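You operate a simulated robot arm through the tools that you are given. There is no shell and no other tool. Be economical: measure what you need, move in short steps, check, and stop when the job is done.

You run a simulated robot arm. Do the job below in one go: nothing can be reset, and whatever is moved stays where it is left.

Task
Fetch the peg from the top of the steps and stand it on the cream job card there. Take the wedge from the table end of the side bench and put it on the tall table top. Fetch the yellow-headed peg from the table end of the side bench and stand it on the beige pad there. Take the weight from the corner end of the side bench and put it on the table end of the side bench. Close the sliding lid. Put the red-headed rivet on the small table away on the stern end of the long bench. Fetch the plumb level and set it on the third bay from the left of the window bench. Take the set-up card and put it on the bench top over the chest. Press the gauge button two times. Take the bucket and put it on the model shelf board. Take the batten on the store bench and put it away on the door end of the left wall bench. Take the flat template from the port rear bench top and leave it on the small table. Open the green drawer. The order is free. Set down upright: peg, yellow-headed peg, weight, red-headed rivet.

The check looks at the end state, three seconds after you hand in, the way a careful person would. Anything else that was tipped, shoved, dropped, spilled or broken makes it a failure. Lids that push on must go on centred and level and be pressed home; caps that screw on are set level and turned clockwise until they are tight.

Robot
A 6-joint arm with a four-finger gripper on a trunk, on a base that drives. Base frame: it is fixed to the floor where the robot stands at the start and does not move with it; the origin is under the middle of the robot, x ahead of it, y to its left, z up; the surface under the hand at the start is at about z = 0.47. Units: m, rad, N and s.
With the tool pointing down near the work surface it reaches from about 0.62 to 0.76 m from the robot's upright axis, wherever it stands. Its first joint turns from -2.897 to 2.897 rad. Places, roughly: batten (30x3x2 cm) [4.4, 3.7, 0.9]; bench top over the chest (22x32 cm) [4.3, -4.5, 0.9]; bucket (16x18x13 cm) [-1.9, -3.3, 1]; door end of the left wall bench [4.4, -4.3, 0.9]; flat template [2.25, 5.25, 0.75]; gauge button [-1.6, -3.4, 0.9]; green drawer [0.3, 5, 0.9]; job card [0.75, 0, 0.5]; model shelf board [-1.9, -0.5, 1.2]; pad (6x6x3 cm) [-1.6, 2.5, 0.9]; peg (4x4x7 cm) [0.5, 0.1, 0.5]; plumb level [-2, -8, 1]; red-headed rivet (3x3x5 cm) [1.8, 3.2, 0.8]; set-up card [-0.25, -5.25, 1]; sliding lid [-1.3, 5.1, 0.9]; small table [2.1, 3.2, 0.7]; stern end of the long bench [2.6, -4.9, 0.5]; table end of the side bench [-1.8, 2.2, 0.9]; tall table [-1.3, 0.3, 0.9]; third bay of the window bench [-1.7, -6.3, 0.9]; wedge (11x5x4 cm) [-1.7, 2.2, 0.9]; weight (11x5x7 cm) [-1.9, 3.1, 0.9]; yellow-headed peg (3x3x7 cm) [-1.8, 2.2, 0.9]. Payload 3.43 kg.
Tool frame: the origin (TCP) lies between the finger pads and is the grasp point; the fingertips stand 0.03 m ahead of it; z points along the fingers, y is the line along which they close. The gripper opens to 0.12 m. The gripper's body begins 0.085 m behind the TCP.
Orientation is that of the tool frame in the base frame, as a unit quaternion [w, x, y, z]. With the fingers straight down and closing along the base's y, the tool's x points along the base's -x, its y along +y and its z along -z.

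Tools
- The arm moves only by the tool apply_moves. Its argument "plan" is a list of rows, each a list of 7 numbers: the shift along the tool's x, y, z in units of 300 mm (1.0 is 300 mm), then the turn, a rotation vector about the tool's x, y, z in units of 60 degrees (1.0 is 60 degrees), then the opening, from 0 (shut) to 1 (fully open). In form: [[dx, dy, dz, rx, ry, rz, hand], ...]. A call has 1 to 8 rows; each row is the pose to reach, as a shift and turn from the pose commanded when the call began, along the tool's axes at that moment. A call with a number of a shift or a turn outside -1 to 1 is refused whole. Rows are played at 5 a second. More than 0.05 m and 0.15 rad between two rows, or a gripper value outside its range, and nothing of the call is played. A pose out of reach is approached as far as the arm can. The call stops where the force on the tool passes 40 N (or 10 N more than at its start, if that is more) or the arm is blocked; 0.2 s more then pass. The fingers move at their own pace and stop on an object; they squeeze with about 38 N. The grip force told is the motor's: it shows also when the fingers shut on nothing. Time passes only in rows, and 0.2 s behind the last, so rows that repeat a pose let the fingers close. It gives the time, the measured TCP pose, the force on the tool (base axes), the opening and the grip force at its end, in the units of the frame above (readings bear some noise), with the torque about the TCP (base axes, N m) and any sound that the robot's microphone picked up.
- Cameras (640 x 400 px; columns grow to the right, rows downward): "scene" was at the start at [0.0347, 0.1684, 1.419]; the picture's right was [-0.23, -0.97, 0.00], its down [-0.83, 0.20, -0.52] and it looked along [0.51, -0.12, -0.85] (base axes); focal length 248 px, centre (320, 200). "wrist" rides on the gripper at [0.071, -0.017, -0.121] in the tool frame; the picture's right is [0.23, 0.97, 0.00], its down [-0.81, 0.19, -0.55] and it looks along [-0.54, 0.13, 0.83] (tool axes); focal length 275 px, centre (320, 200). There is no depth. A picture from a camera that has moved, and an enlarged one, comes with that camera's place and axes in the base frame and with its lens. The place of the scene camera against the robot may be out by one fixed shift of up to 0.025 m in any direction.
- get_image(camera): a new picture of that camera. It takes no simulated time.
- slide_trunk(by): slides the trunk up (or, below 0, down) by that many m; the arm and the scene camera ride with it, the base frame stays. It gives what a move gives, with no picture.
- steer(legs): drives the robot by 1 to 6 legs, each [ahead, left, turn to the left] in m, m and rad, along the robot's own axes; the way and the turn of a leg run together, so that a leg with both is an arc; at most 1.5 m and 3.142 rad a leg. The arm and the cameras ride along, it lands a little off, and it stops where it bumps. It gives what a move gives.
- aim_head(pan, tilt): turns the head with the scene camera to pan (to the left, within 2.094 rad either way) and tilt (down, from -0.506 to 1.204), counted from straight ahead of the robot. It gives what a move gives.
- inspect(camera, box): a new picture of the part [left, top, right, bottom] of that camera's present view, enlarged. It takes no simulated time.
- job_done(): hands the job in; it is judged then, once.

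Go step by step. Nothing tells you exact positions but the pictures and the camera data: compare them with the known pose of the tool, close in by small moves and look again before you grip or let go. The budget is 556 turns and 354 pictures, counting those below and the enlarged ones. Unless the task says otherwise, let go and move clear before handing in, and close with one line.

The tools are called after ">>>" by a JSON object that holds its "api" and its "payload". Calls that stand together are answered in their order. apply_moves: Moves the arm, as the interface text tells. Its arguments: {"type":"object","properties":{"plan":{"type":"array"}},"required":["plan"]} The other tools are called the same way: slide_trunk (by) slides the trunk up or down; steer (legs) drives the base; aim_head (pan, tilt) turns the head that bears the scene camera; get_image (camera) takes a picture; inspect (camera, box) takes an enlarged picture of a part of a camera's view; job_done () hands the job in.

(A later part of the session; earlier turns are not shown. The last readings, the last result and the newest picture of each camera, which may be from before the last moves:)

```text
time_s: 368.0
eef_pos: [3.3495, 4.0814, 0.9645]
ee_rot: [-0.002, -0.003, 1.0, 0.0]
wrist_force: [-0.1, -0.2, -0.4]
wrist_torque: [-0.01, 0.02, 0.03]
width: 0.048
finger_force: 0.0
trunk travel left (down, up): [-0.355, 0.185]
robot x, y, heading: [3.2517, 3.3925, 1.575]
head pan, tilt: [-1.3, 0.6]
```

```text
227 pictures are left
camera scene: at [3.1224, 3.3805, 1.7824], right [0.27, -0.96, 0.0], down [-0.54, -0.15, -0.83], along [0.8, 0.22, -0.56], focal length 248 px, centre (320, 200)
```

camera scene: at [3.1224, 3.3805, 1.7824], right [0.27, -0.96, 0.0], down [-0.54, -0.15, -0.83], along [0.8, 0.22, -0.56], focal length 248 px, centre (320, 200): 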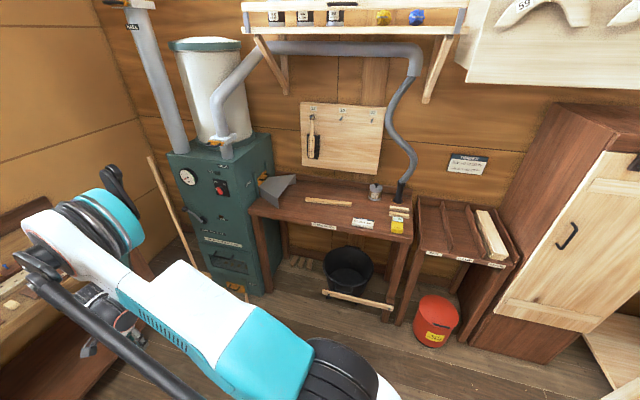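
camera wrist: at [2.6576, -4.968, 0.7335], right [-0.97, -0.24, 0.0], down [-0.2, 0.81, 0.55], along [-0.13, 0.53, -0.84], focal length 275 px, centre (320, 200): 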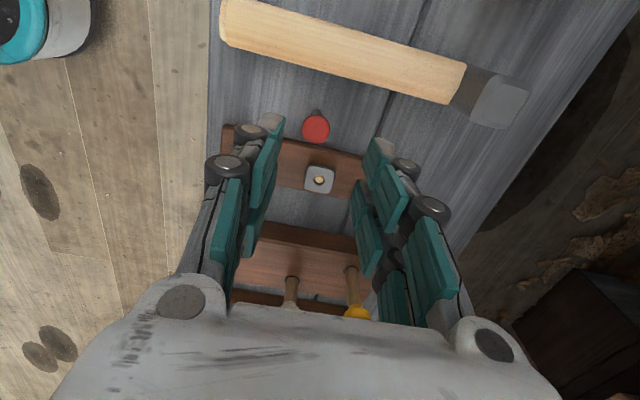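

>>> {"api": "inspect", "payload": {"camera": "scene", "box": [240, 170, 430, 270]}}

```text
3.37 times, centred on (335, 220) of scene
camera zoom: at [3.1224, 3.3805, 1.7824], right [0.27, -0.96, 0.0], down [-0.54, -0.15, -0.83], along [0.8, 0.22, -0.56], focal length 835 px, centre (270, 133)
```

zoom: 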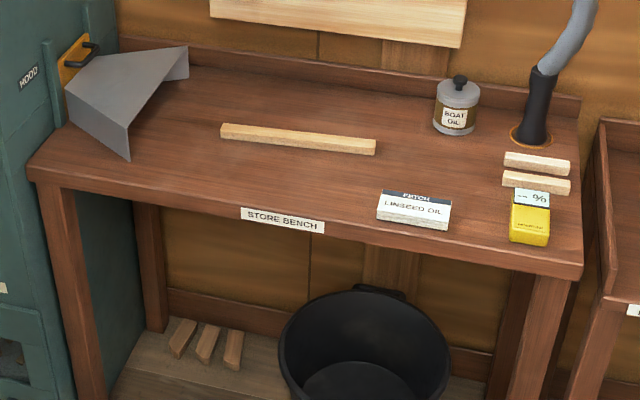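

The batten lies along y at about (4.42, 3.68). The hand is already turned to close across it, so I face the bench and drive up.

>>> {"api": "steer", "payload": {"legs": [[0, 0, -1.575], [0, 0.38, 0], [0.35, 0, 0]]}}

>>> {"api": "aim_head", "payload": {"pan": 0, "tilt": 0.85}}

>>> {"api": "get_image", "payload": {"camera": "wrist"}}

>>> {"api": "get_image", "payload": {"camera": "scene"}}

```text
time_s: 376.1
eef_pos: [4.2874, 3.649, 0.9622]
ee_rot: [-0.002, 0.712, 0.702, 0.001]
wrist_force: [0.1, 0.3, 0.9]
wrist_torque: [-0.03, 0.02, -0.02]
width: 0.0479
finger_force: 0.0
trunk travel left (down, up): [-0.355, 0.185]
robot x, y, heading: [3.6009, 3.76, -0.018]
head pan, tilt: [-1.3, 0.6]
```

```text
time_s: 377.5
eef_pos: [4.286, 3.6484, 0.9625]
ee_rot: [-0.002, 0.712, 0.702, 0.001]
wrist_force: [-0.5, 0.1, -0.1]
wrist_torque: [-0.02, 0.0, 0.01]
width: 0.048
finger_force: 0.1
trunk travel left (down, up): [-0.355, 0.185]
robot x, y, heading: [3.5995, 3.7594, -0.02]
head pan, tilt: [0.0, 0.85]
```

```text
225 pictures are left
camera wrist: at [4.2703, 3.7202, 1.0833], right [0.98, 0.22, 0.0], down [0.18, -0.82, 0.55], along [0.12, -0.54, -0.84], focal length 275 px, centre (320, 200)
```

wrist: 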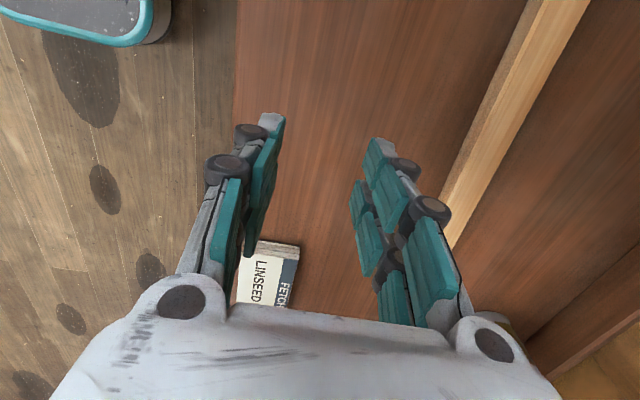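

```text
224 pictures are left
camera scene: at [3.6503, 3.9439, 1.7615], right [-0.02, -1.0, 0.0], down [-0.75, 0.01, -0.66], along [0.66, -0.01, -0.75], focal length 248 px, centre (320, 200)
```

scene: 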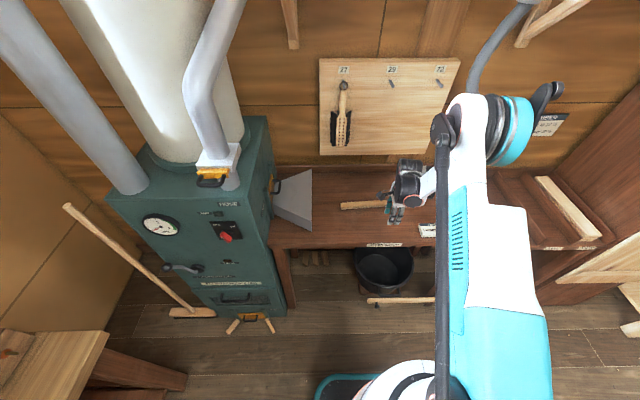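

The batten is along x≈4.427, centred at y≈3.70. I drive over it.

>>> {"api": "steer", "payload": {"legs": [[0.125, 0.05, 0.02]]}}

>>> {"api": "get_image", "payload": {"camera": "wrist"}}

```text
time_s: 378.8
eef_pos: [4.4163, 3.7138, 0.963]
ee_rot: [-0.002, 0.703, 0.711, 0.001]
wrist_force: [0.2, 1.4, -0.1]
wrist_torque: [-0.01, 0.07, 0.0]
width: 0.0479
finger_force: 0.0
trunk travel left (down, up): [-0.355, 0.185]
robot x, y, heading: [3.7282, 3.8113, 0.01]
head pan, tilt: [0.0, 0.85]
```

```text
223 pictures are left
camera wrist: at [4.3988, 3.7854, 1.0826], right [0.97, 0.24, 0.0], down [0.2, -0.81, 0.55], along [0.13, -0.53, -0.84], focal length 275 px, centre (320, 200)
```

wrist: 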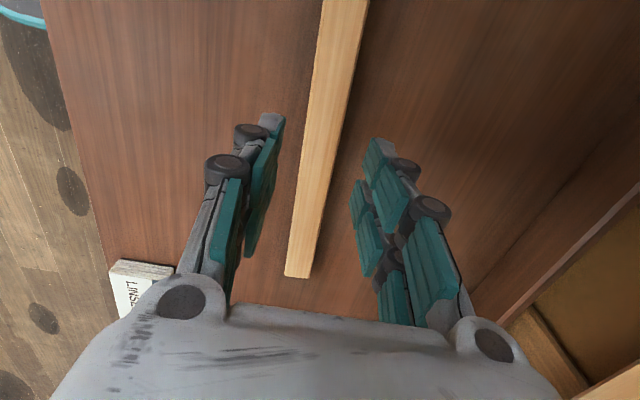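

>>> {"api": "apply_moves", "payload": {"plan": [[0, 0.015, 0.12, 0, 0, 0, 0.4], [0, 0.015, 0.2, 0, 0, 0, 0.4], [0, 0.015, 0.225, 0, 0, 0, 0.4], [0, 0.015, 0.24, 0, 0, 0, 0.4], [0, 0.015, 0.24, 0, 0, 0, 0.4]]}}

>>> {"api": "get_image", "payload": {"camera": "wrist"}}

```text
time_s: 380.0
eef_pos: [4.4201, 3.7131, 0.8915]
ee_rot: [-0.001, 0.704, 0.71, 0.001]
wrist_force: [-0.7, -0.4, -0.6]
wrist_torque: [0.02, -0.01, 0.0]
width: 0.048
finger_force: 0.1
trunk travel left (down, up): [-0.355, 0.185]
robot x, y, heading: [3.7268, 3.8107, 0.005]
head pan, tilt: [0.0, 0.85]
```

```text
222 pictures are left
camera wrist: at [4.4018, 3.7854, 1.0112], right [0.97, 0.24, 0.0], down [0.2, -0.81, 0.55], along [0.13, -0.53, -0.84], focal length 275 px, centre (320, 200)
```

wrist: 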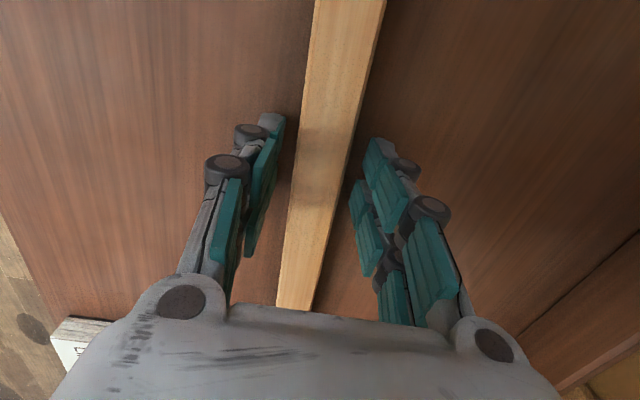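

>>> {"api": "apply_moves", "payload": {"plan": [[0, 0, 0.015, 0, 0, 0, 0.4], [0, 0, 0.03, 0, 0, 0, 0.4], [0, 0, 0.045, 0, 0, 0, 0.4], [0, 0, 0.06, 0, 0, 0, 0.4], [0, 0, 0.075, 0, 0, 0, 0.4]]}}

>>> {"api": "get_image", "payload": {"camera": "wrist"}}

>>> {"api": "inspect", "payload": {"camera": "scene", "box": [320, 150, 440, 260]}}

```text
time_s: 380.6
eef_pos: [4.418, 3.7131, 0.8892]
ee_rot: [0.0, 0.704, 0.711, 0.001]
wrist_force: [-11.3, 0.9, 31.4]
wrist_torque: [-0.35, 0.63, -0.28]
width: 0.0276
finger_force: 43.7
trunk travel left (down, up): [-0.355, 0.185]
robot x, y, heading: [3.7235, 3.8122, -0.001]
head pan, tilt: [0.0, 0.85]
stopped in row 2: the force on the tool passed its limit at 52 N (the readings are from after the stop); the commanded pose is now the measured one
```

```text
221 pictures are left
camera wrist: at [4.4, 3.7856, 1.0098], right [0.97, 0.24, 0.0], down [0.2, -0.81, 0.55], along [0.13, -0.54, -0.83], focal length 275 px, centre (320, 200)
```

wrist: 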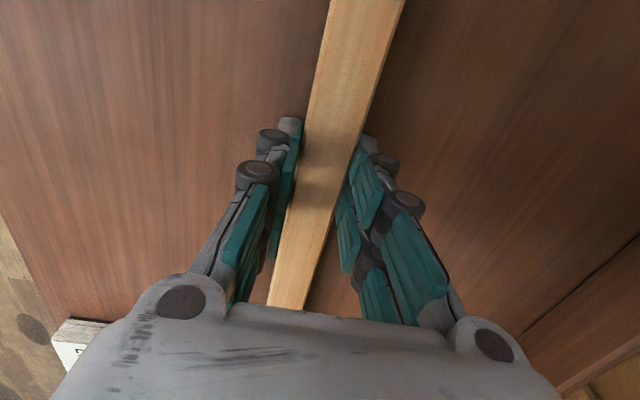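

```text
3.64 times, centred on (380, 205) of scene
camera zoom: at [3.7682, 3.9952, 1.7619], right [0.0, -1.0, 0.0], down [-0.75, 0.0, -0.66], along [0.66, 0.0, -0.75], focal length 901 px, centre (102, 182)
```

zoom: 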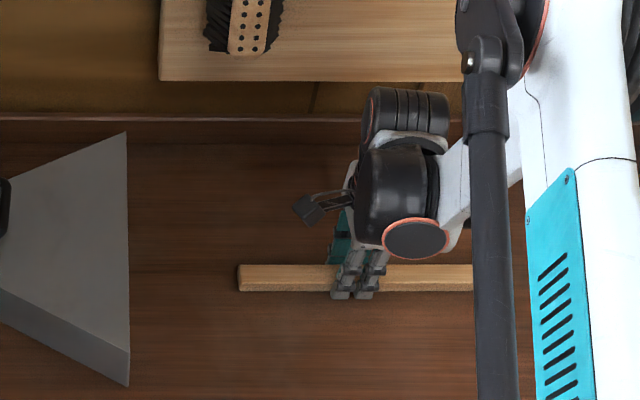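

The tips reached the bench around the batten. I ease up 2 mm, close, and lift a bit.

>>> {"api": "apply_moves", "payload": {"plan": [[0, 0, -0.008, 0, 0, 0, 0.15], [0, 0, -0.008, 0, 0, 0, 0.1], [0, 0, -0.008, 0, 0, 0, 0.1], [0, 0, -0.1, 0, 0, 0, 0.1], [0, 0, -0.25, 0, 0, 0, 0.1], [0, 0, -0.35, 0, 0, 0, 0.1]]}}

>>> {"api": "get_image", "payload": {"camera": "wrist"}}

```text
time_s: 381.9
eef_pos: [4.4153, 3.7133, 0.9912]
ee_rot: [-0.001, 0.704, 0.71, 0.002]
wrist_force: [-0.2, -0.6, -1.4]
wrist_torque: [0.05, -0.02, 0.01]
width: 0.0271
finger_force: 37.5
trunk travel left (down, up): [-0.355, 0.185]
robot x, y, heading: [3.7269, 3.8142, 0.004]
head pan, tilt: [0.0, 0.85]
```

```text
219 pictures are left
camera wrist: at [4.3976, 3.7862, 1.1116], right [0.97, 0.24, 0.0], down [0.2, -0.81, 0.55], along [0.13, -0.53, -0.83], focal length 275 px, centre (320, 200)
```

wrist: 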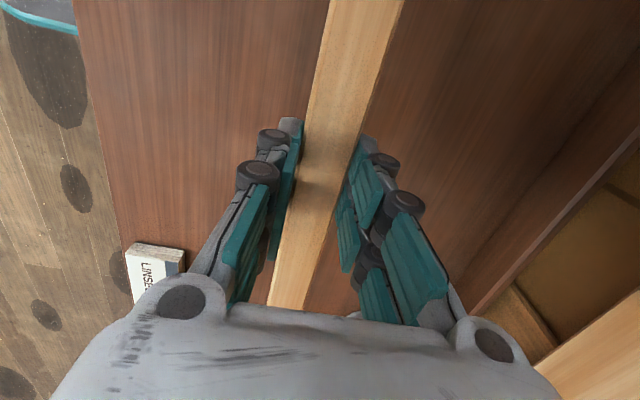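

The batten is held. I back off, turn south, and drive down the aisle again.

>>> {"api": "steer", "payload": {"legs": [[-0.4, 0, 0], [0, 0, -1.575], [1.5, 0.1, 0], [1.5, 0, 0], [1.5, 0, 0]]}}

>>> {"api": "aim_head", "payload": {"pan": 0.3, "tilt": 0.45}}

>>> {"api": "get_image", "payload": {"camera": "scene"}}

```text
refused: leg 3 is longer than a leg can be; nothing moved
```

```text
time_s: 382.8
eef_pos: [4.4164, 3.7141, 0.9902]
ee_rot: [0.0, 0.704, 0.71, 0.002]
wrist_force: [0.1, -0.4, 0.0]
wrist_torque: [0.02, 0.03, -0.02]
width: 0.0275
finger_force: 37.7
trunk travel left (down, up): [-0.355, 0.185]
robot x, y, heading: [3.7283, 3.813, 0.007]
head pan, tilt: [0.3, 0.45]
```

```text
218 pictures are left
camera scene: at [3.7822, 4.0217, 1.7959], right [0.3, -0.95, 0.0], down [-0.42, -0.13, -0.9], along [0.86, 0.27, -0.44], focal length 248 px, centre (320, 200)
```

scene: 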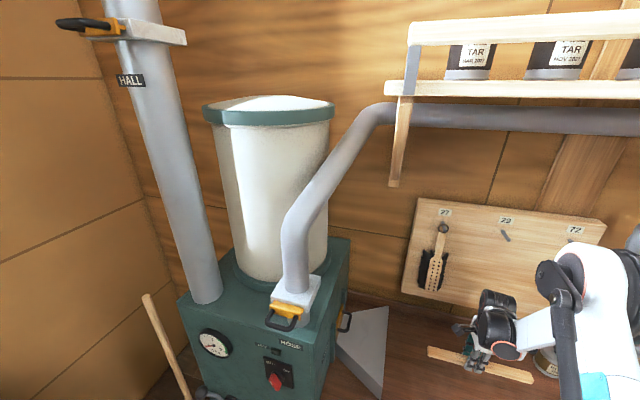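

>>> {"api": "steer", "payload": {"legs": [[-0.4, 0, 0], [0, 0, -1.58], [1.49, 0.1, 0], [1.5, 0, 0], [1.5, 0, 0]]}}

>>> {"api": "get_image", "payload": {"camera": "scene"}}

```text
time_s: 410.1
eef_pos: [3.5639, -1.3556, 0.9907]
ee_rot: [0.001, 1.0, 0.017, 0.002]
wrist_force: [0.2, -0.5, -0.8]
wrist_torque: [0.02, 0.0, -0.02]
width: 0.0273
finger_force: 38.1
trunk travel left (down, up): [-0.355, 0.185]
robot x, y, heading: [3.6455, -0.6623, -1.545]
head pan, tilt: [0.3, 0.45]
```

```text
217 pictures are left
camera scene: at [3.8612, -0.7413, 1.7959], right [-0.95, -0.32, 0.0], down [-0.14, 0.41, -0.9], along [0.29, -0.85, -0.44], focal length 248 px, centre (320, 200)
```

scene: 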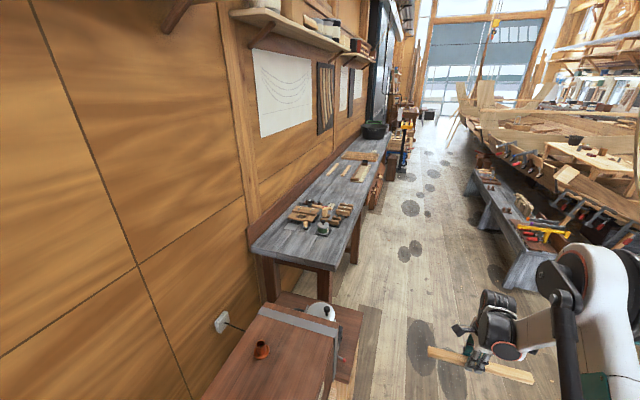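

>>> {"api": "steer", "payload": {"legs": [[0, -0.2, -0.03], [1.5, 0, 0], [1.5, 0, 0]]}}

>>> {"api": "aim_head", "payload": {"pan": 0.9, "tilt": 0.6}}

>>> {"api": "get_image", "payload": {"camera": "scene"}}

```text
time_s: 425.5
eef_pos: [3.3542, -4.304, 0.9906]
ee_rot: [0.001, 1.0, 0.001, 0.002]
wrist_force: [-0.1, -0.8, -1.3]
wrist_torque: [-0.03, -0.02, -0.01]
width: 0.0272
finger_force: 38.0
trunk travel left (down, up): [-0.355, 0.185]
robot x, y, heading: [3.4504, -3.6128, -1.569]
head pan, tilt: [0.3, 0.45]
```

```text
time_s: 426.5
eef_pos: [3.3546, -4.3043, 0.9918]
ee_rot: [0.001, 1.0, 0.001, 0.002]
wrist_force: [0.1, 0.1, -0.9]
wrist_torque: [-0.01, -0.04, 0.01]
width: 0.0273
finger_force: 37.7
trunk travel left (down, up): [-0.355, 0.185]
robot x, y, heading: [3.4534, -3.6146, -1.573]
head pan, tilt: [0.901, 0.6]
```

```text
216 pictures are left
camera scene: at [3.7117, -3.6668, 1.7824], right [-0.62, -0.78, 0.0], down [-0.44, 0.35, -0.83], along [0.65, -0.51, -0.56], focal length 248 px, centre (320, 200)
```

scene: 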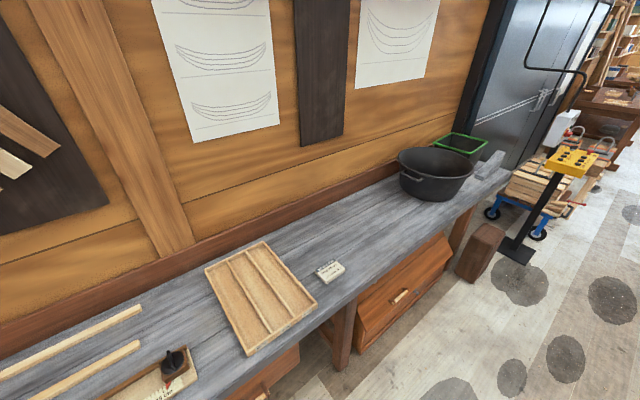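

I see the left wall bench's door end with a free area between the small card and the tub. I turn to face it and line up with the back part of the bench at y≈-4.4.

>>> {"api": "steer", "payload": {"legs": [[0, 0, 1.573], [0, -0.69, 0], [0.2, 0, 0]]}}

>>> {"api": "aim_head", "payload": {"pan": 0, "tilt": 0.85}}

>>> {"api": "get_image", "payload": {"camera": "scene"}}

>>> {"api": "get_image", "payload": {"camera": "wrist"}}

```text
time_s: 435.4
eef_pos: [4.3686, -4.3727, 0.9908]
ee_rot: [-0.001, 0.692, 0.722, 0.001]
wrist_force: [-1.5, 0.4, -1.7]
wrist_torque: [0.05, 0.03, 0.01]
width: 0.027
finger_force: 38.2
trunk travel left (down, up): [-0.355, 0.185]
robot x, y, heading: [3.6707, -4.2999, 0.038]
head pan, tilt: [0.901, 0.6]
```

```text
time_s: 436.6
eef_pos: [4.3673, -4.3728, 0.9907]
ee_rot: [0.0, 0.692, 0.722, 0.002]
wrist_force: [0.3, 0.3, -0.8]
wrist_torque: [0.01, 0.0, -0.03]
width: 0.0273
finger_force: 37.8
trunk travel left (down, up): [-0.355, 0.185]
robot x, y, heading: [3.6724, -4.2961, 0.033]
head pan, tilt: [0.0, 0.85]
```

```text
215 pictures are left
camera scene: at [3.7137, -4.1127, 1.7615], right [0.04, -1.0, 0.0], down [-0.75, -0.03, -0.66], along [0.66, 0.02, -0.75], focal length 248 px, centre (320, 200)
```

scene: 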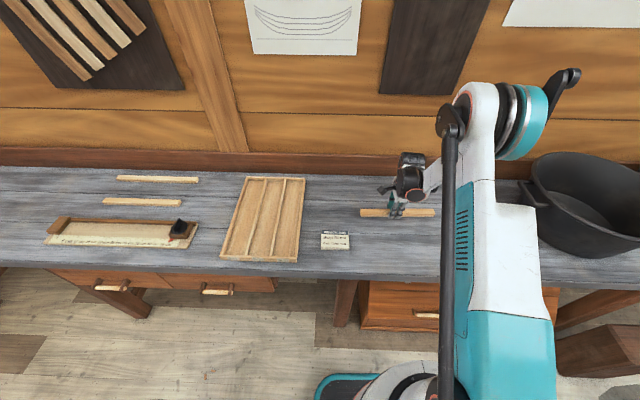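

```text
214 pictures are left
camera wrist: at [4.3464, -4.3013, 1.111], right [0.96, 0.27, 0.0], down [0.22, -0.8, 0.55], along [0.15, -0.53, -0.83], focal length 275 px, centre (320, 200)
```

wrist: 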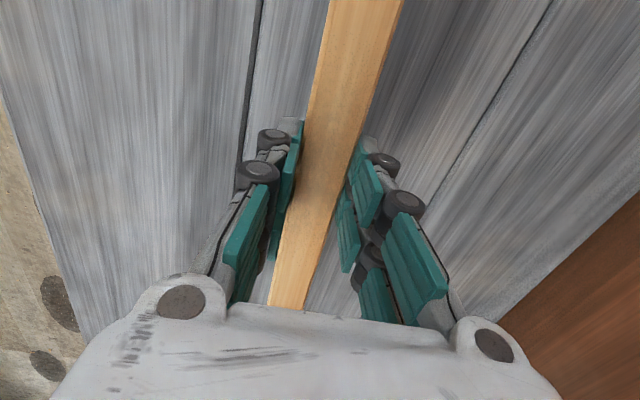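

>>> {"api": "steer", "payload": {"legs": [[0.12, -0.05, -0.03]]}}

>>> {"api": "inspect", "payload": {"camera": "scene", "box": [300, 160, 460, 260]}}

```text
time_s: 437.9
eef_pos: [4.4897, -4.4398, 0.9908]
ee_rot: [-0.002, 0.703, 0.712, 0.001]
wrist_force: [0.7, -0.3, -0.2]
wrist_torque: [0.03, 0.07, 0.02]
width: 0.0274
finger_force: 38.1
trunk travel left (down, up): [-0.355, 0.185]
robot x, y, heading: [3.798, -4.3427, 0.002]
head pan, tilt: [0.0, 0.85]
```

```text
4.00 times, centred on (380, 210) of scene
camera zoom: at [3.8459, -4.162, 1.7615], right [0.01, -1.0, 0.0], down [-0.75, 0.0, -0.66], along [0.66, 0.0, -0.75], focal length 991 px, centre (80, 160)
```

zoom: 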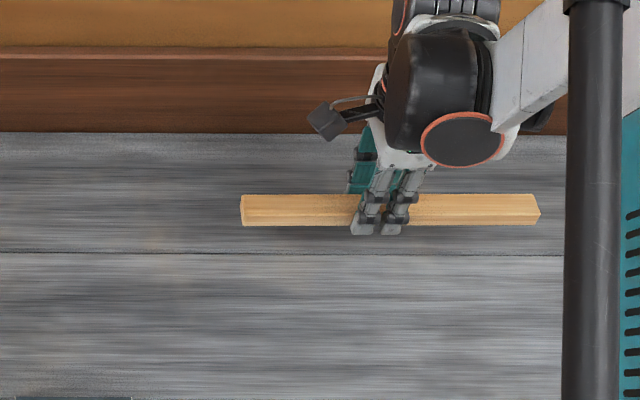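

The spot is clear. I lower the batten.

>>> {"api": "apply_moves", "payload": {"plan": [[0, 0, 0.13, 0, 0, 0, 0.1], [0, 0, 0.24, 0, 0, 0, 0.1], [0, 0, 0.29, 0, 0, 0, 0.1], [0, 0, 0.305, 0, 0, 0, 0.1], [0, 0, 0.32, 0, 0, 0, 0.1], [0, 0, 0.335, 0, 0, 0, 0.1], [0, 0, 0.35, 0, 0, 0, 0.1]]}}

```text
time_s: 438.5
eef_pos: [4.487, -4.4414, 0.9292]
ee_rot: [-0.001, 0.703, 0.711, 0.001]
wrist_force: [-10.4, 1.6, 17.9]
wrist_torque: [-0.2, 0.31, -0.16]
width: 0.0275
finger_force: 38.2
trunk travel left (down, up): [-0.355, 0.185]
robot x, y, heading: [3.8018, -4.3469, 0.005]
head pan, tilt: [0.0, 0.85]
stopped in row 3: the force on the tool passed its limit at 121 N (the readings are from after the stop); the commanded pose is now the measured one
```

Contact came earlier than expected: this bench is higher, at about 0.90. I check that nothing shifted.

>>> {"api": "get_image", "payload": {"camera": "wrist"}}

>>> {"api": "inspect", "payload": {"camera": "scene", "box": [300, 160, 460, 260]}}

```text
212 pictures are left
camera wrist: at [4.4695, -4.3699, 1.0499], right [0.97, 0.24, 0.0], down [0.2, -0.81, 0.55], along [0.13, -0.53, -0.83], focal length 275 px, centre (320, 200)
```

wrist: 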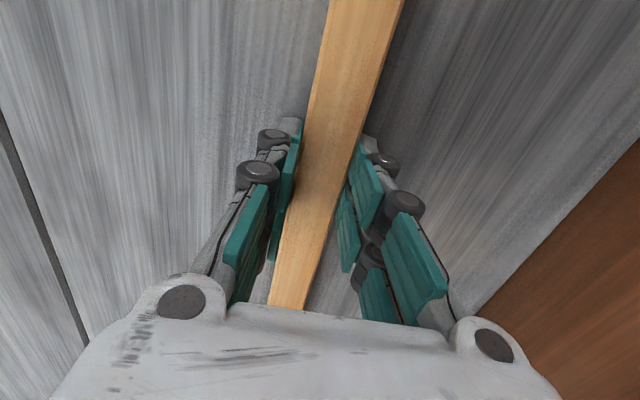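

```text
4.00 times, centred on (380, 210) of scene
camera zoom: at [3.8433, -4.1611, 1.7617], right [0.01, -1.0, 0.0], down [-0.75, -0.01, -0.66], along [0.66, 0.0, -0.75], focal length 991 px, centre (80, 160)
```

zoom: 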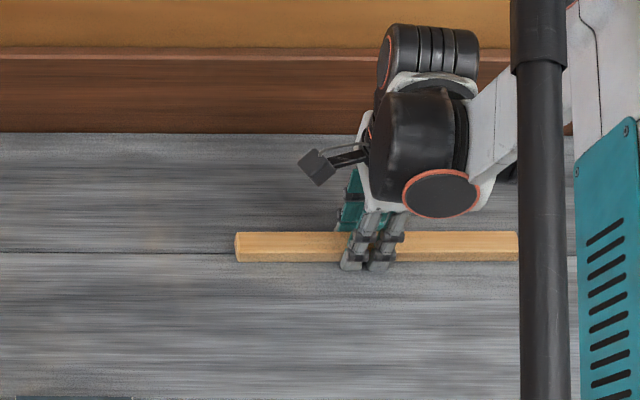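

All fine. I release and rise.

>>> {"api": "apply_moves", "payload": {"plan": [[0, 0, -0.006, 0, 0, 0, 0.1], [0, 0, -0.006, 0, 0, 0, 0.35], [0, 0, -0.006, 0, 0, 0, 0.45], [0, 0, -0.12, 0, 0, 0, 0.45], [0, 0, -0.27, 0, 0, 0, 0.45], [0, 0, -0.42, 0, 0, 0, 0.45]]}}

>>> {"api": "steer", "payload": {"legs": [[-0.35, 0, 0]]}}

>>> {"api": "get_image", "payload": {"camera": "scene"}}

```text
time_s: 439.9
eef_pos: [4.4871, -4.4419, 1.0531]
ee_rot: [-0.001, 0.702, 0.712, 0.002]
wrist_force: [-0.5, 0.2, 0.9]
wrist_torque: [0.01, -0.02, 0.02]
width: 0.0542
finger_force: 0.0
trunk travel left (down, up): [-0.355, 0.185]
robot x, y, heading: [3.7973, -4.3421, 0.005]
head pan, tilt: [0.0, 0.85]
```

```text
time_s: 442.2
eef_pos: [4.1323, -4.4529, 1.0537]
ee_rot: [0.001, 0.709, 0.706, 0.002]
wrist_force: [-0.4, 0.6, -0.2]
wrist_torque: [0.02, 0.0, 0.0]
width: 0.0539
finger_force: 0.1
trunk travel left (down, up): [-0.355, 0.185]
robot x, y, heading: [3.4455, -4.3456, -0.008]
head pan, tilt: [0.0, 0.85]
```

```text
210 pictures are left
camera scene: at [3.4934, -4.1618, 1.7616], right [-0.01, -1.0, 0.0], down [-0.75, 0.01, -0.66], along [0.66, -0.01, -0.75], focal length 248 px, centre (320, 200)
```

scene: 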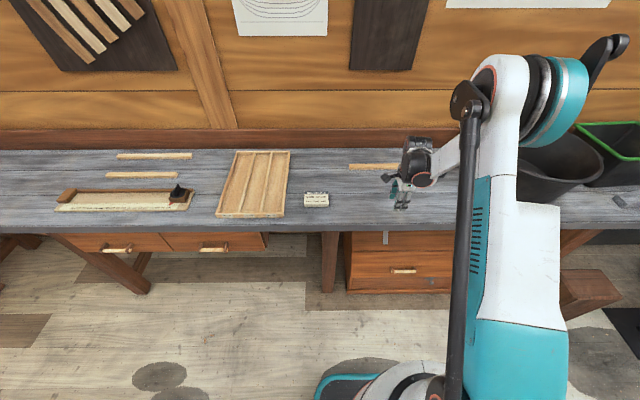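

The batten is in place. Next the set-up card at (-0.25, -5.25): I look for a way around the boat's south end.

>>> {"api": "aim_head", "payload": {"pan": -1.7, "tilt": 0.3}}

>>> {"api": "get_image", "payload": {"camera": "scene"}}

```text
time_s: 443.9
eef_pos: [4.1332, -4.4531, 1.0538]
ee_rot: [0.0, 0.709, 0.705, 0.001]
wrist_force: [0.1, 0.5, -0.5]
wrist_torque: [-0.01, 0.01, 0.0]
width: 0.0539
finger_force: 0.0
trunk travel left (down, up): [-0.355, 0.185]
robot x, y, heading: [3.4435, -4.3452, -0.009]
head pan, tilt: [-1.7, 0.3]
```

```text
209 pictures are left
camera scene: at [3.4035, -4.2535, 1.8099], right [-0.99, 0.14, 0.0], down [0.04, 0.29, -0.96], along [-0.13, -0.95, -0.3], focal length 248 px, centre (320, 200)
```

scene: 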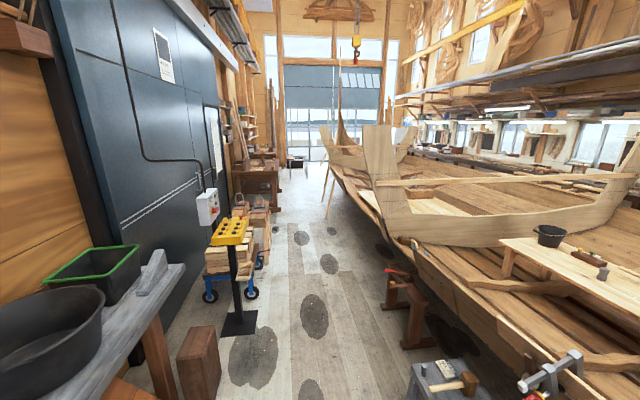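

The boat reaches far south, so I take the known way around the north end. First I drive up the east aisle.

>>> {"api": "steer", "payload": {"legs": [[-0.08, 0, 0], [0, 0, 1.575], [1.5, 0, 0], [1.5, 0, 0], [1.5, 0, 0], [1.5, 0, 0]]}}

>>> {"api": "aim_head", "payload": {"pan": 1.2, "tilt": 0.5}}

>>> {"api": "get_image", "payload": {"camera": "scene"}}

```text
time_s: 476.8
eef_pos: [3.2175, 2.3102, 1.053]
ee_rot: [-0.002, -0.011, 1.0, 0.001]
wrist_force: [0.1, 0.7, 0.2]
wrist_torque: [-0.02, 0.02, 0.01]
width: 0.0538
finger_force: 0.1
trunk travel left (down, up): [-0.355, 0.185]
robot x, y, heading: [3.1249, 1.6143, 1.589]
head pan, tilt: [-1.7, 0.3]
```

```text
time_s: 479.4
eef_pos: [3.2178, 2.31, 1.0529]
ee_rot: [-0.001, -0.011, 1.0, 0.0]
wrist_force: [0.0, 0.0, -0.1]
wrist_torque: [-0.02, -0.01, 0.01]
width: 0.054
finger_force: 0.1
trunk travel left (down, up): [-0.355, 0.185]
robot x, y, heading: [3.1264, 1.6201, 1.589]
head pan, tilt: [1.201, 0.499]
```

```text
208 pictures are left
camera scene: at [2.8304, 1.6135, 1.7915], right [0.35, 0.94, 0.0], down [0.45, -0.17, -0.88], along [-0.82, 0.3, -0.48], focal length 248 px, centre (320, 200)
```

scene: 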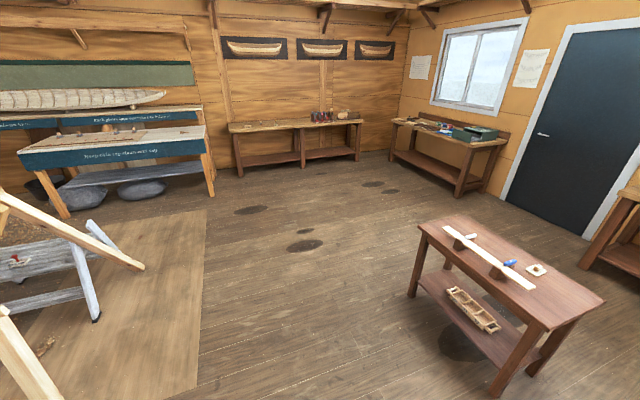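

The way west at y≈2 is clear.

>>> {"api": "steer", "payload": {"legs": [[0.4, 0, 0], [0, 0, 1.56], [1.5, 0, 0], [1.5, 0, 0], [0.55, 0, 0]]}}

>>> {"api": "aim_head", "payload": {"pan": 1.4, "tilt": 0.5}}

>>> {"api": "get_image", "payload": {"camera": "scene"}}

```text
time_s: 502.4
eef_pos: [-1.093, 2.538, 1.0523]
ee_rot: [-0.002, -0.664, 0.748, 0.0]
wrist_force: [-0.4, -0.3, 0.1]
wrist_torque: [-0.01, -0.02, 0.01]
width: 0.0541
finger_force: 0.0
trunk travel left (down, up): [-0.355, 0.185]
robot x, y, heading: [-0.4185, 2.3546, 3.019]
head pan, tilt: [1.201, 0.499]
```

```text
time_s: 503.1
eef_pos: [-1.0907, 2.5378, 1.0528]
ee_rot: [-0.001, -0.664, 0.748, 0.001]
wrist_force: [-0.6, 1.3, 0.1]
wrist_torque: [0.02, 0.01, -0.01]
width: 0.0541
finger_force: 0.1
trunk travel left (down, up): [-0.355, 0.185]
robot x, y, heading: [-0.4217, 2.3535, 3.021]
head pan, tilt: [1.4, 0.499]
```

```text
207 pictures are left
camera scene: at [-0.4646, 2.0496, 1.7915], right [-0.96, 0.29, 0.0], down [0.14, 0.46, -0.88], along [-0.26, -0.84, -0.48], focal length 248 px, centre (320, 200)
```

scene: 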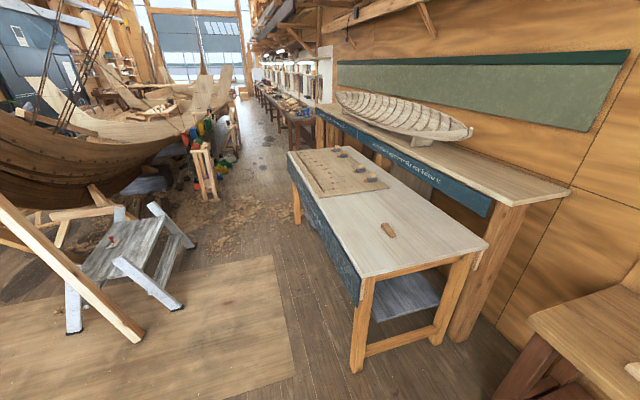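

I see the west aisle between the steps and the tall table. I turn south and drive down it.

>>> {"api": "steer", "payload": {"legs": [[0, 0, 1.69], [1.5, 0.0, 0], [1.5, 0, 0]]}}

>>> {"api": "aim_head", "payload": {"pan": 0, "tilt": 0.4}}

>>> {"api": "get_image", "payload": {"camera": "scene"}}

```text
time_s: 521.7
eef_pos: [-0.5926, -1.3593, 1.0533]
ee_rot: [0.001, 1.0, 0.004, 0.002]
wrist_force: [0.8, -0.1, -0.2]
wrist_torque: [0.03, -0.02, -0.02]
width: 0.0541
finger_force: 0.0
trunk travel left (down, up): [-0.355, 0.185]
robot x, y, heading: [-0.493, -0.6671, -1.567]
head pan, tilt: [1.4, 0.499]
```

```text
time_s: 523.2
eef_pos: [-0.5938, -1.3583, 1.0526]
ee_rot: [0.001, 1.0, 0.005, 0.001]
wrist_force: [-1.0, -0.2, 0.0]
wrist_torque: [-0.03, -0.02, 0.0]
width: 0.0539
finger_force: 0.1
trunk travel left (down, up): [-0.355, 0.185]
robot x, y, heading: [-0.4947, -0.6698, -1.565]
head pan, tilt: [0.0, 0.4]
```

```text
206 pictures are left
camera scene: at [-0.3069, -0.7586, 1.8006], right [-1.0, 0.0, 0.0], down [0.0, 0.39, -0.92], along [0.0, -0.92, -0.39], focal length 248 px, centre (320, 200)
```

scene: 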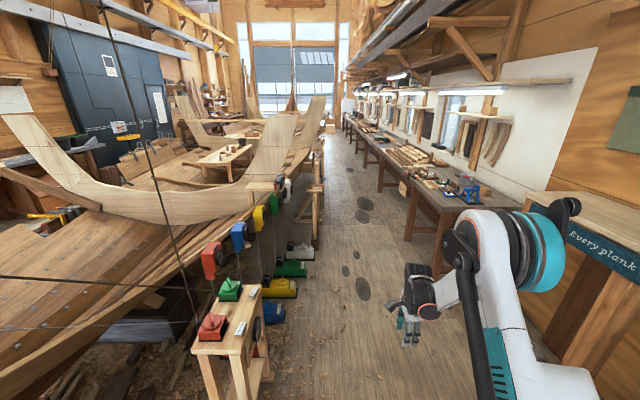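

>>> {"api": "inspect", "payload": {"camera": "scene", "box": [370, 120, 500, 220]}}

>>> {"api": "inspect", "payload": {"camera": "scene", "box": [240, 110, 400, 220]}}

```text
4.00 times, centred on (435, 170) of scene
camera zoom: at [-0.3069, -0.7586, 1.8006], right [-1.0, 0.0, 0.0], down [0.0, 0.39, -0.92], along [0.0, -0.92, -0.39], focal length 991 px, centre (-140, 320)
```

zoom: 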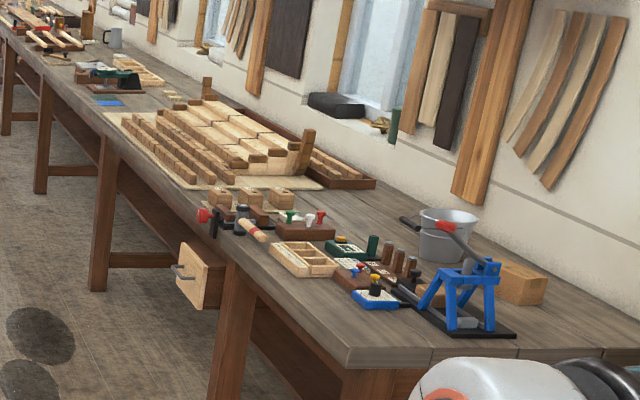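

```text
3.64 times, centred on (320, 165) of scene
camera zoom: at [-0.3069, -0.7586, 1.8006], right [-1.0, 0.0, 0.0], down [0.0, 0.39, -0.92], along [0.0, -0.92, -0.39], focal length 901 px, centre (320, 327)
```

zoom: 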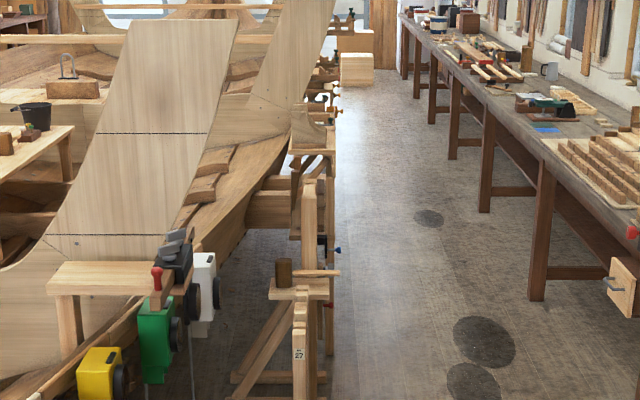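

I see a metal bucket near (-1.93, -3.36) and small gauges on the window bench. I drive there, raise the trunk, and face the bench.

>>> {"api": "slide_trunk", "payload": {"by": 0.15}}

>>> {"api": "steer", "payload": {"legs": [[1.4, -0.3, 0], [1.2, 0, 0], [0, 0, -1.57]]}}

>>> {"api": "aim_head", "payload": {"pan": 0, "tilt": 0.75}}

>>> {"api": "get_image", "payload": {"camera": "scene"}}

```text
time_s: 525.0
eef_pos: [-0.5935, -1.3587, 1.2038]
ee_rot: [0.0, 1.0, 0.004, 0.001]
wrist_force: [-1.1, 0.0, 0.1]
wrist_torque: [0.0, 0.0, 0.0]
width: 0.0543
finger_force: 0.0
trunk travel left (down, up): [-0.505, 0.035]
robot x, y, heading: [-0.4964, -0.6677, -1.566]
head pan, tilt: [0.0, 0.4]
```

```text
time_s: 541.5
eef_pos: [-1.4254, -3.1682, 1.203]
ee_rot: [0.002, 0.718, -0.696, 0.0]
wrist_force: [0.4, -0.1, 0.0]
wrist_torque: [0.0, -0.04, 0.02]
width: 0.0541
finger_force: 0.1
trunk travel left (down, up): [-0.505, 0.035]
robot x, y, heading: [-0.7355, -3.2494, -3.113]
head pan, tilt: [0.0, 0.4]
```

```text
time_s: 542.3
eef_pos: [-1.4251, -3.1681, 1.2036]
ee_rot: [0.001, 0.718, -0.696, 0.0]
wrist_force: [0.1, 0.4, 0.1]
wrist_torque: [0.03, 0.0, 0.04]
width: 0.054
finger_force: 0.1
trunk travel left (down, up): [-0.505, 0.035]
robot x, y, heading: [-0.7345, -3.2527, -3.107]
head pan, tilt: [0.0, 0.75]
```

```text
203 pictures are left
camera scene: at [-0.8048, -3.4678, 1.9196], right [-0.03, 1.0, 0.0], down [0.68, 0.02, -0.73], along [-0.73, -0.02, -0.68], focal length 248 px, centre (320, 200)
```

scene: 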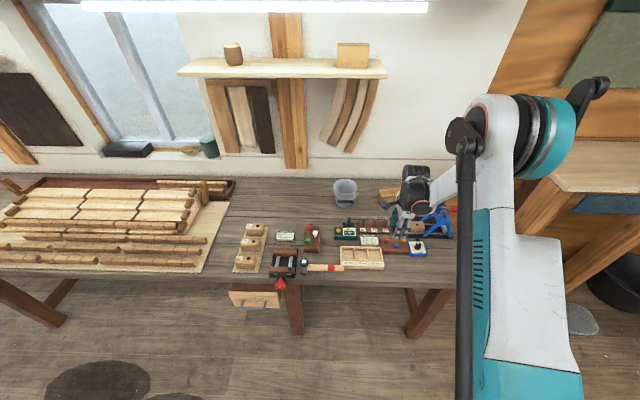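

>>> {"api": "inspect", "payload": {"camera": "scene", "box": [220, 170, 340, 310]}}

>>> {"api": "inspect", "payload": {"camera": "scene", "box": [320, 165, 460, 275]}}

```text
2.86 times, centred on (280, 240) of scene
camera zoom: at [-0.8048, -3.4678, 1.9196], right [-0.03, 1.0, 0.0], down [0.68, 0.02, -0.73], along [-0.73, -0.02, -0.68], focal length 708 px, centre (434, 86)
```

zoom: 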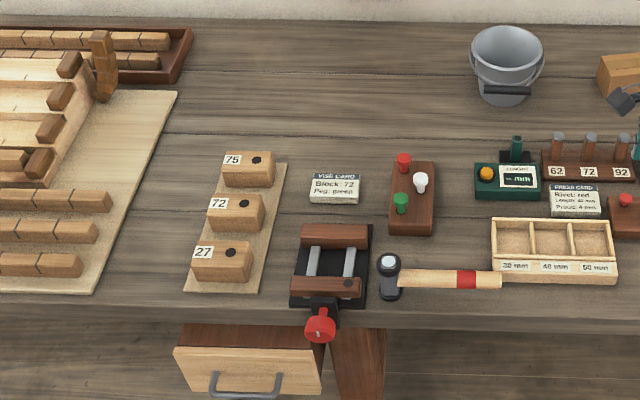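

```text
3.64 times, centred on (390, 220) of scene
camera zoom: at [-0.8048, -3.4678, 1.9196], right [-0.03, 1.0, 0.0], down [0.68, 0.02, -0.73], along [-0.73, -0.02, -0.68], focal length 901 px, centre (66, 127)
```

zoom: 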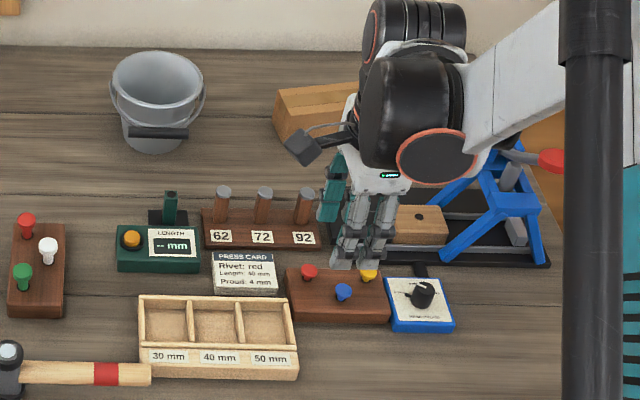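

The green LENGTH gauge with the orange button sits near (-1.676, -3.41), and the bucket at (-1.91, -3.37). Button first: I move above it with closed fingers.

>>> {"api": "steer", "payload": {"legs": [[0, 0.235, -0.03], [0.22, 0, 0]]}}

>>> {"api": "apply_moves", "payload": {"plan": [[0, 0, 0.05, 0, 0, 0, 0.2], [0, 0, 0.15, 0, 0, 0, 0.0], [0, 0, 0.3, 0, 0, 0, 0.0]]}}

>>> {"api": "get_image", "payload": {"camera": "wrist"}}

```text
time_s: 545.4
eef_pos: [-1.6452, -3.3817, 1.2021]
ee_rot: [-0.001, -0.706, 0.708, 0.0]
wrist_force: [-0.2, -0.5, -0.7]
wrist_torque: [-0.01, -0.05, 0.0]
width: 0.0538
finger_force: 0.1
trunk travel left (down, up): [-0.505, 0.035]
robot x, y, heading: [-0.9574, -3.4872, 3.136]
head pan, tilt: [0.0, 0.75]
```

```text
time_s: 546.1
eef_pos: [-1.6472, -3.3795, 1.1095]
ee_rot: [-0.001, -0.706, 0.708, 0.0]
wrist_force: [-0.4, -0.6, 0.1]
wrist_torque: [-0.01, -0.01, 0.04]
width: 0.0
finger_force: 33.2
trunk travel left (down, up): [-0.505, 0.035]
robot x, y, heading: [-0.957, -3.4846, 3.133]
head pan, tilt: [0.0, 0.75]
```

```text
200 pictures are left
camera wrist: at [-1.6298, -3.4489, 1.2303], right [-0.97, -0.23, 0.0], down [-0.19, 0.81, 0.55], along [-0.13, 0.54, -0.83], focal length 275 px, centre (320, 200)
```

wrist: 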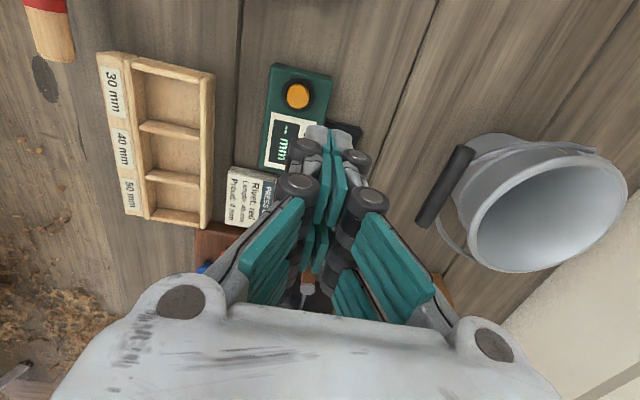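

The button is near (-1.624, -3.38). I shift over it and come down to look again.

>>> {"api": "apply_moves", "payload": {"plan": [[0.013, -0.077, 0, 0, 0, 0, 0.0], [0.013, -0.077, 0.15, 0, 0, 0, 0.0], [0.013, -0.077, 0.27, 0, 0, 0, 0.0]]}}

>>> {"api": "get_image", "payload": {"camera": "wrist"}}

>>> {"api": "inspect", "payload": {"camera": "scene", "box": [320, 165, 460, 275]}}

```text
time_s: 547.0
eef_pos: [-1.6215, -3.3858, 1.0303]
ee_rot: [-0.001, -0.706, 0.708, 0.0]
wrist_force: [-0.2, -0.1, 0.6]
wrist_torque: [-0.02, 0.04, 0.03]
width: 0.0001
finger_force: 33.7
trunk travel left (down, up): [-0.505, 0.035]
robot x, y, heading: [-0.9525, -3.4884, 3.133]
head pan, tilt: [0.0, 0.75]
```

```text
199 pictures are left
camera wrist: at [-1.6041, -3.4551, 1.1511], right [-0.97, -0.23, 0.0], down [-0.19, 0.81, 0.55], along [-0.13, 0.54, -0.83], focal length 275 px, centre (320, 200)
```

wrist: 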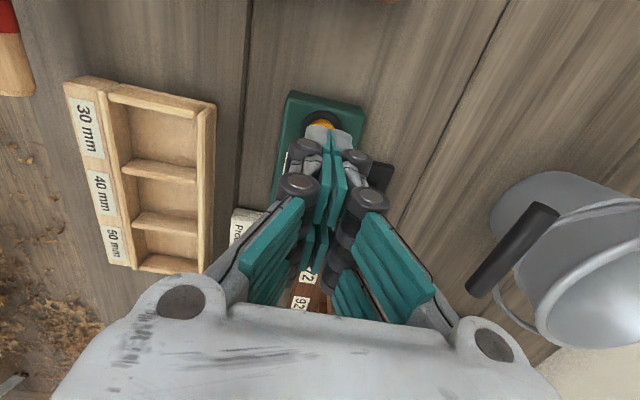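

```text
3.64 times, centred on (390, 220) of scene
camera zoom: at [-1.033, -3.702, 1.9195], right [0.01, 1.0, 0.0], down [0.68, 0.0, -0.73], along [-0.73, 0.0, -0.68], focal length 901 px, centre (66, 127)
```

zoom: 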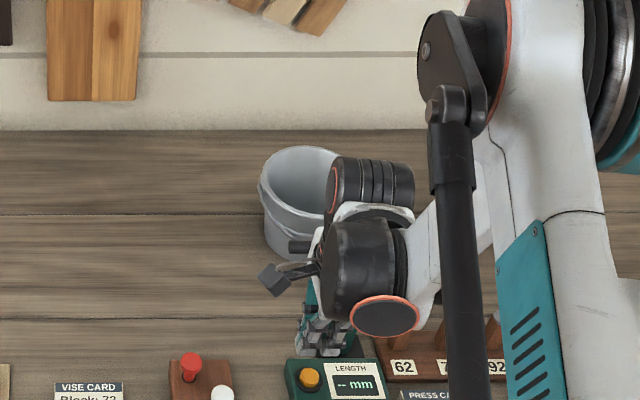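

The button top is at about (-1.625, -3.374, 0.914). I lower the trunk a little and align.

>>> {"api": "slide_trunk", "payload": {"by": -0.05}}

>>> {"api": "apply_moves", "payload": {"plan": [[-0.037, 0.01, 0.0, 0, 0, 0, 0.0], [-0.037, 0.01, 0.05, 0, 0, 0, 0.0]]}}

>>> {"api": "inspect", "payload": {"camera": "scene", "box": [340, 200, 440, 290]}}

>>> {"api": "get_image", "payload": {"camera": "wrist"}}

```text
time_s: 547.9
eef_pos: [-1.6198, -3.3854, 0.9817]
ee_rot: [-0.002, -0.706, 0.708, 0.0]
wrist_force: [0.0, -0.4, -0.8]
wrist_torque: [0.01, 0.01, 0.02]
width: 0.0001
finger_force: 33.5
trunk travel left (down, up): [-0.455, 0.085]
robot x, y, heading: [-0.9544, -3.4897, 3.135]
head pan, tilt: [0.0, 0.75]
```

```text
time_s: 548.5
eef_pos: [-1.6258, -3.3736, 0.9648]
ee_rot: [-0.001, -0.707, 0.708, 0.0]
wrist_force: [-1.3, -0.2, 1.6]
wrist_torque: [-0.04, 0.01, -0.02]
width: 0.0
finger_force: 33.0
trunk travel left (down, up): [-0.455, 0.085]
robot x, y, heading: [-0.957, -3.4839, 3.135]
head pan, tilt: [0.0, 0.75]
heard: click
```

```text
4.44 times, centred on (390, 245) of scene
camera zoom: at [-1.0334, -3.7022, 1.8695], right [0.01, 1.0, 0.0], down [0.68, 0.0, -0.73], along [-0.73, 0.0, -0.68], focal length 1101 px, centre (9, 0)
```

zoom: 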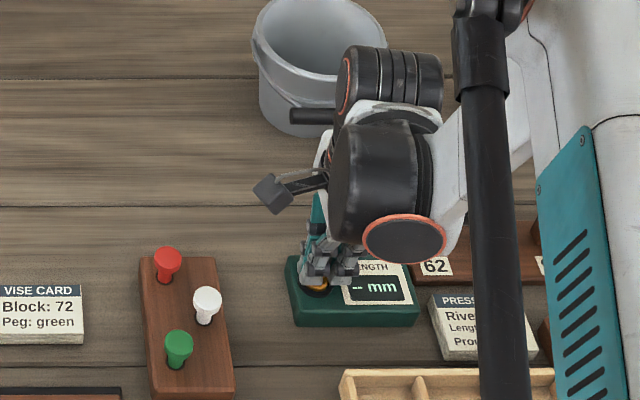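

```text
196 pictures are left
camera wrist: at [-1.6081, -3.444, 1.0851], right [-0.97, -0.23, 0.0], down [-0.19, 0.81, 0.55], along [-0.13, 0.54, -0.83], focal length 275 px, centre (320, 200)
```

wrist: 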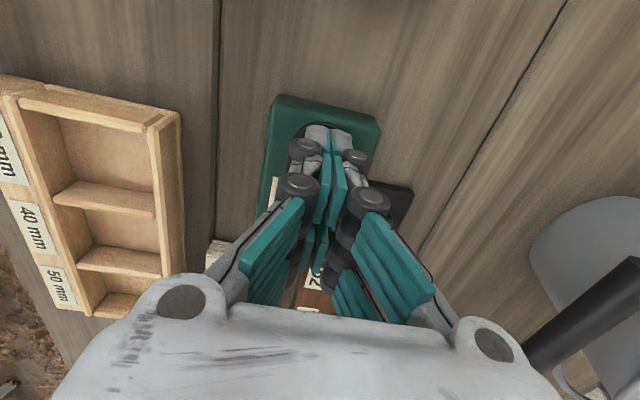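

I heard a click, so that is one press. I rise 2 cm to release the button.

>>> {"api": "apply_moves", "payload": {"plan": [[0, 0, -0.04, 0, 0, 0, 0.0], [0, 0, -0.1, 0, 0, 0, 0.0], [0, 0, -0.1, 0, 0, 0, 0.0]]}}

>>> {"api": "inspect", "payload": {"camera": "scene", "box": [340, 200, 440, 290]}}

```text
time_s: 549.3
eef_pos: [-1.624, -3.3721, 0.996]
ee_rot: [-0.001, -0.707, 0.708, 0.0]
wrist_force: [0.7, 0.4, -0.2]
wrist_torque: [0.03, 0.03, 0.02]
width: 0.0
finger_force: 33.8
trunk travel left (down, up): [-0.455, 0.085]
robot x, y, heading: [-0.9572, -3.4856, 3.135]
head pan, tilt: [0.0, 0.75]
```

```text
4.44 times, centred on (390, 245) of scene
camera zoom: at [-1.0334, -3.7019, 1.8695], right [0.01, 1.0, 0.0], down [0.68, 0.0, -0.73], along [-0.73, 0.0, -0.68], focal length 1101 px, centre (9, 0)
```

zoom: 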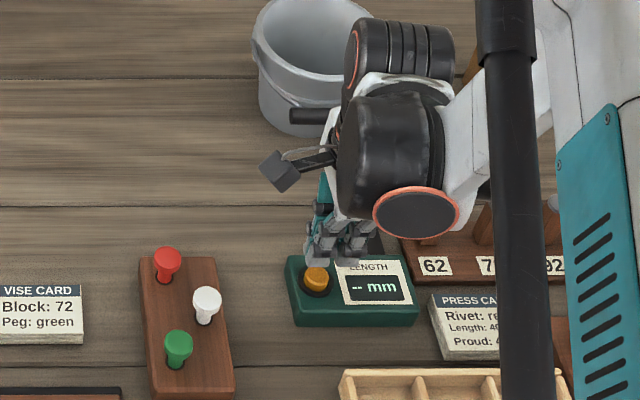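

The button is up again with no extra sound. I press it once more.

>>> {"api": "apply_moves", "payload": {"plan": [[0, 0, 0.06, 0, 0, 0, 0.0], [0, 0, 0.09, 0, 0, 0, 0.0], [0, 0, 0.102, 0, 0, 0, 0.0], [0, 0, 0.102, 0, 0, 0, 0.0]]}}

```text
time_s: 550.3
eef_pos: [-1.6243, -3.3729, 0.9659]
ee_rot: [-0.001, -0.706, 0.708, 0.0]
wrist_force: [-0.4, -0.4, 2.1]
wrist_torque: [-0.01, 0.0, 0.02]
width: 0.0
finger_force: 33.7
trunk travel left (down, up): [-0.455, 0.085]
robot x, y, heading: [-0.959, -3.4843, 3.128]
head pan, tilt: [0.0, 0.75]
heard: click
```

A second click: the gauge is done. I rise and study the bucket.

>>> {"api": "apply_moves", "payload": {"plan": [[0, 0, -0.1, 0, 0, 0, 0.0], [0, 0, -0.25, 0, 0, 0, 0.0], [0, 0, -0.4, 0, 0, 0, 0.2], [0, 0, -0.5, 0, 0, 0, 0.4]]}}

>>> {"api": "inspect", "payload": {"camera": "scene", "box": [350, 160, 430, 250]}}

>>> {"api": "inspect", "payload": {"camera": "wrist", "box": [390, 100, 640, 290]}}

```text
time_s: 551.3
eef_pos: [-1.6233, -3.3758, 1.117]
ee_rot: [-0.002, -0.706, 0.708, 0.0]
wrist_force: [-0.1, 0.1, -0.3]
wrist_torque: [-0.01, 0.03, -0.02]
width: 0.0479
finger_force: 0.1
trunk travel left (down, up): [-0.455, 0.085]
robot x, y, heading: [-0.9561, -3.484, 3.136]
head pan, tilt: [0.0, 0.75]
```

```text
4.44 times, centred on (390, 205) of scene
camera zoom: at [-1.0325, -3.7022, 1.8695], right [0.01, 1.0, 0.0], down [0.68, 0.0, -0.73], along [-0.73, 0.0, -0.68], focal length 1101 px, centre (9, 178)
```

zoom: 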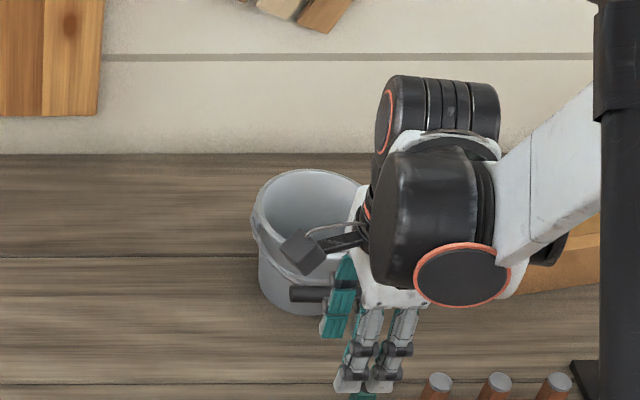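

```text
2.11 times, centred on (515, 195) of wrist
camera zoom: at [-1.6075, -3.4458, 1.2375], right [-0.97, -0.23, 0.0], down [-0.19, 0.81, 0.55], along [-0.13, 0.54, -0.83], focal length 580 px, centre (-90, 210)
```

zoom: 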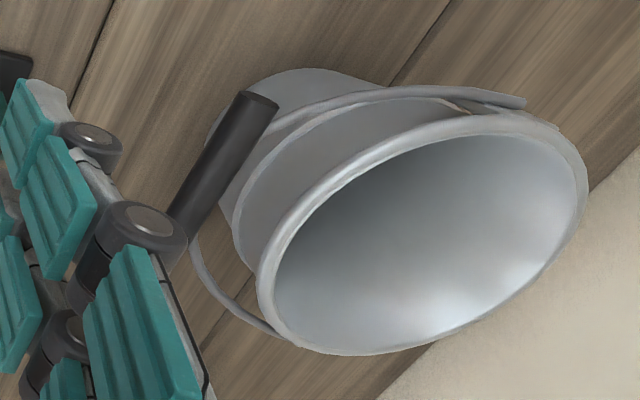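

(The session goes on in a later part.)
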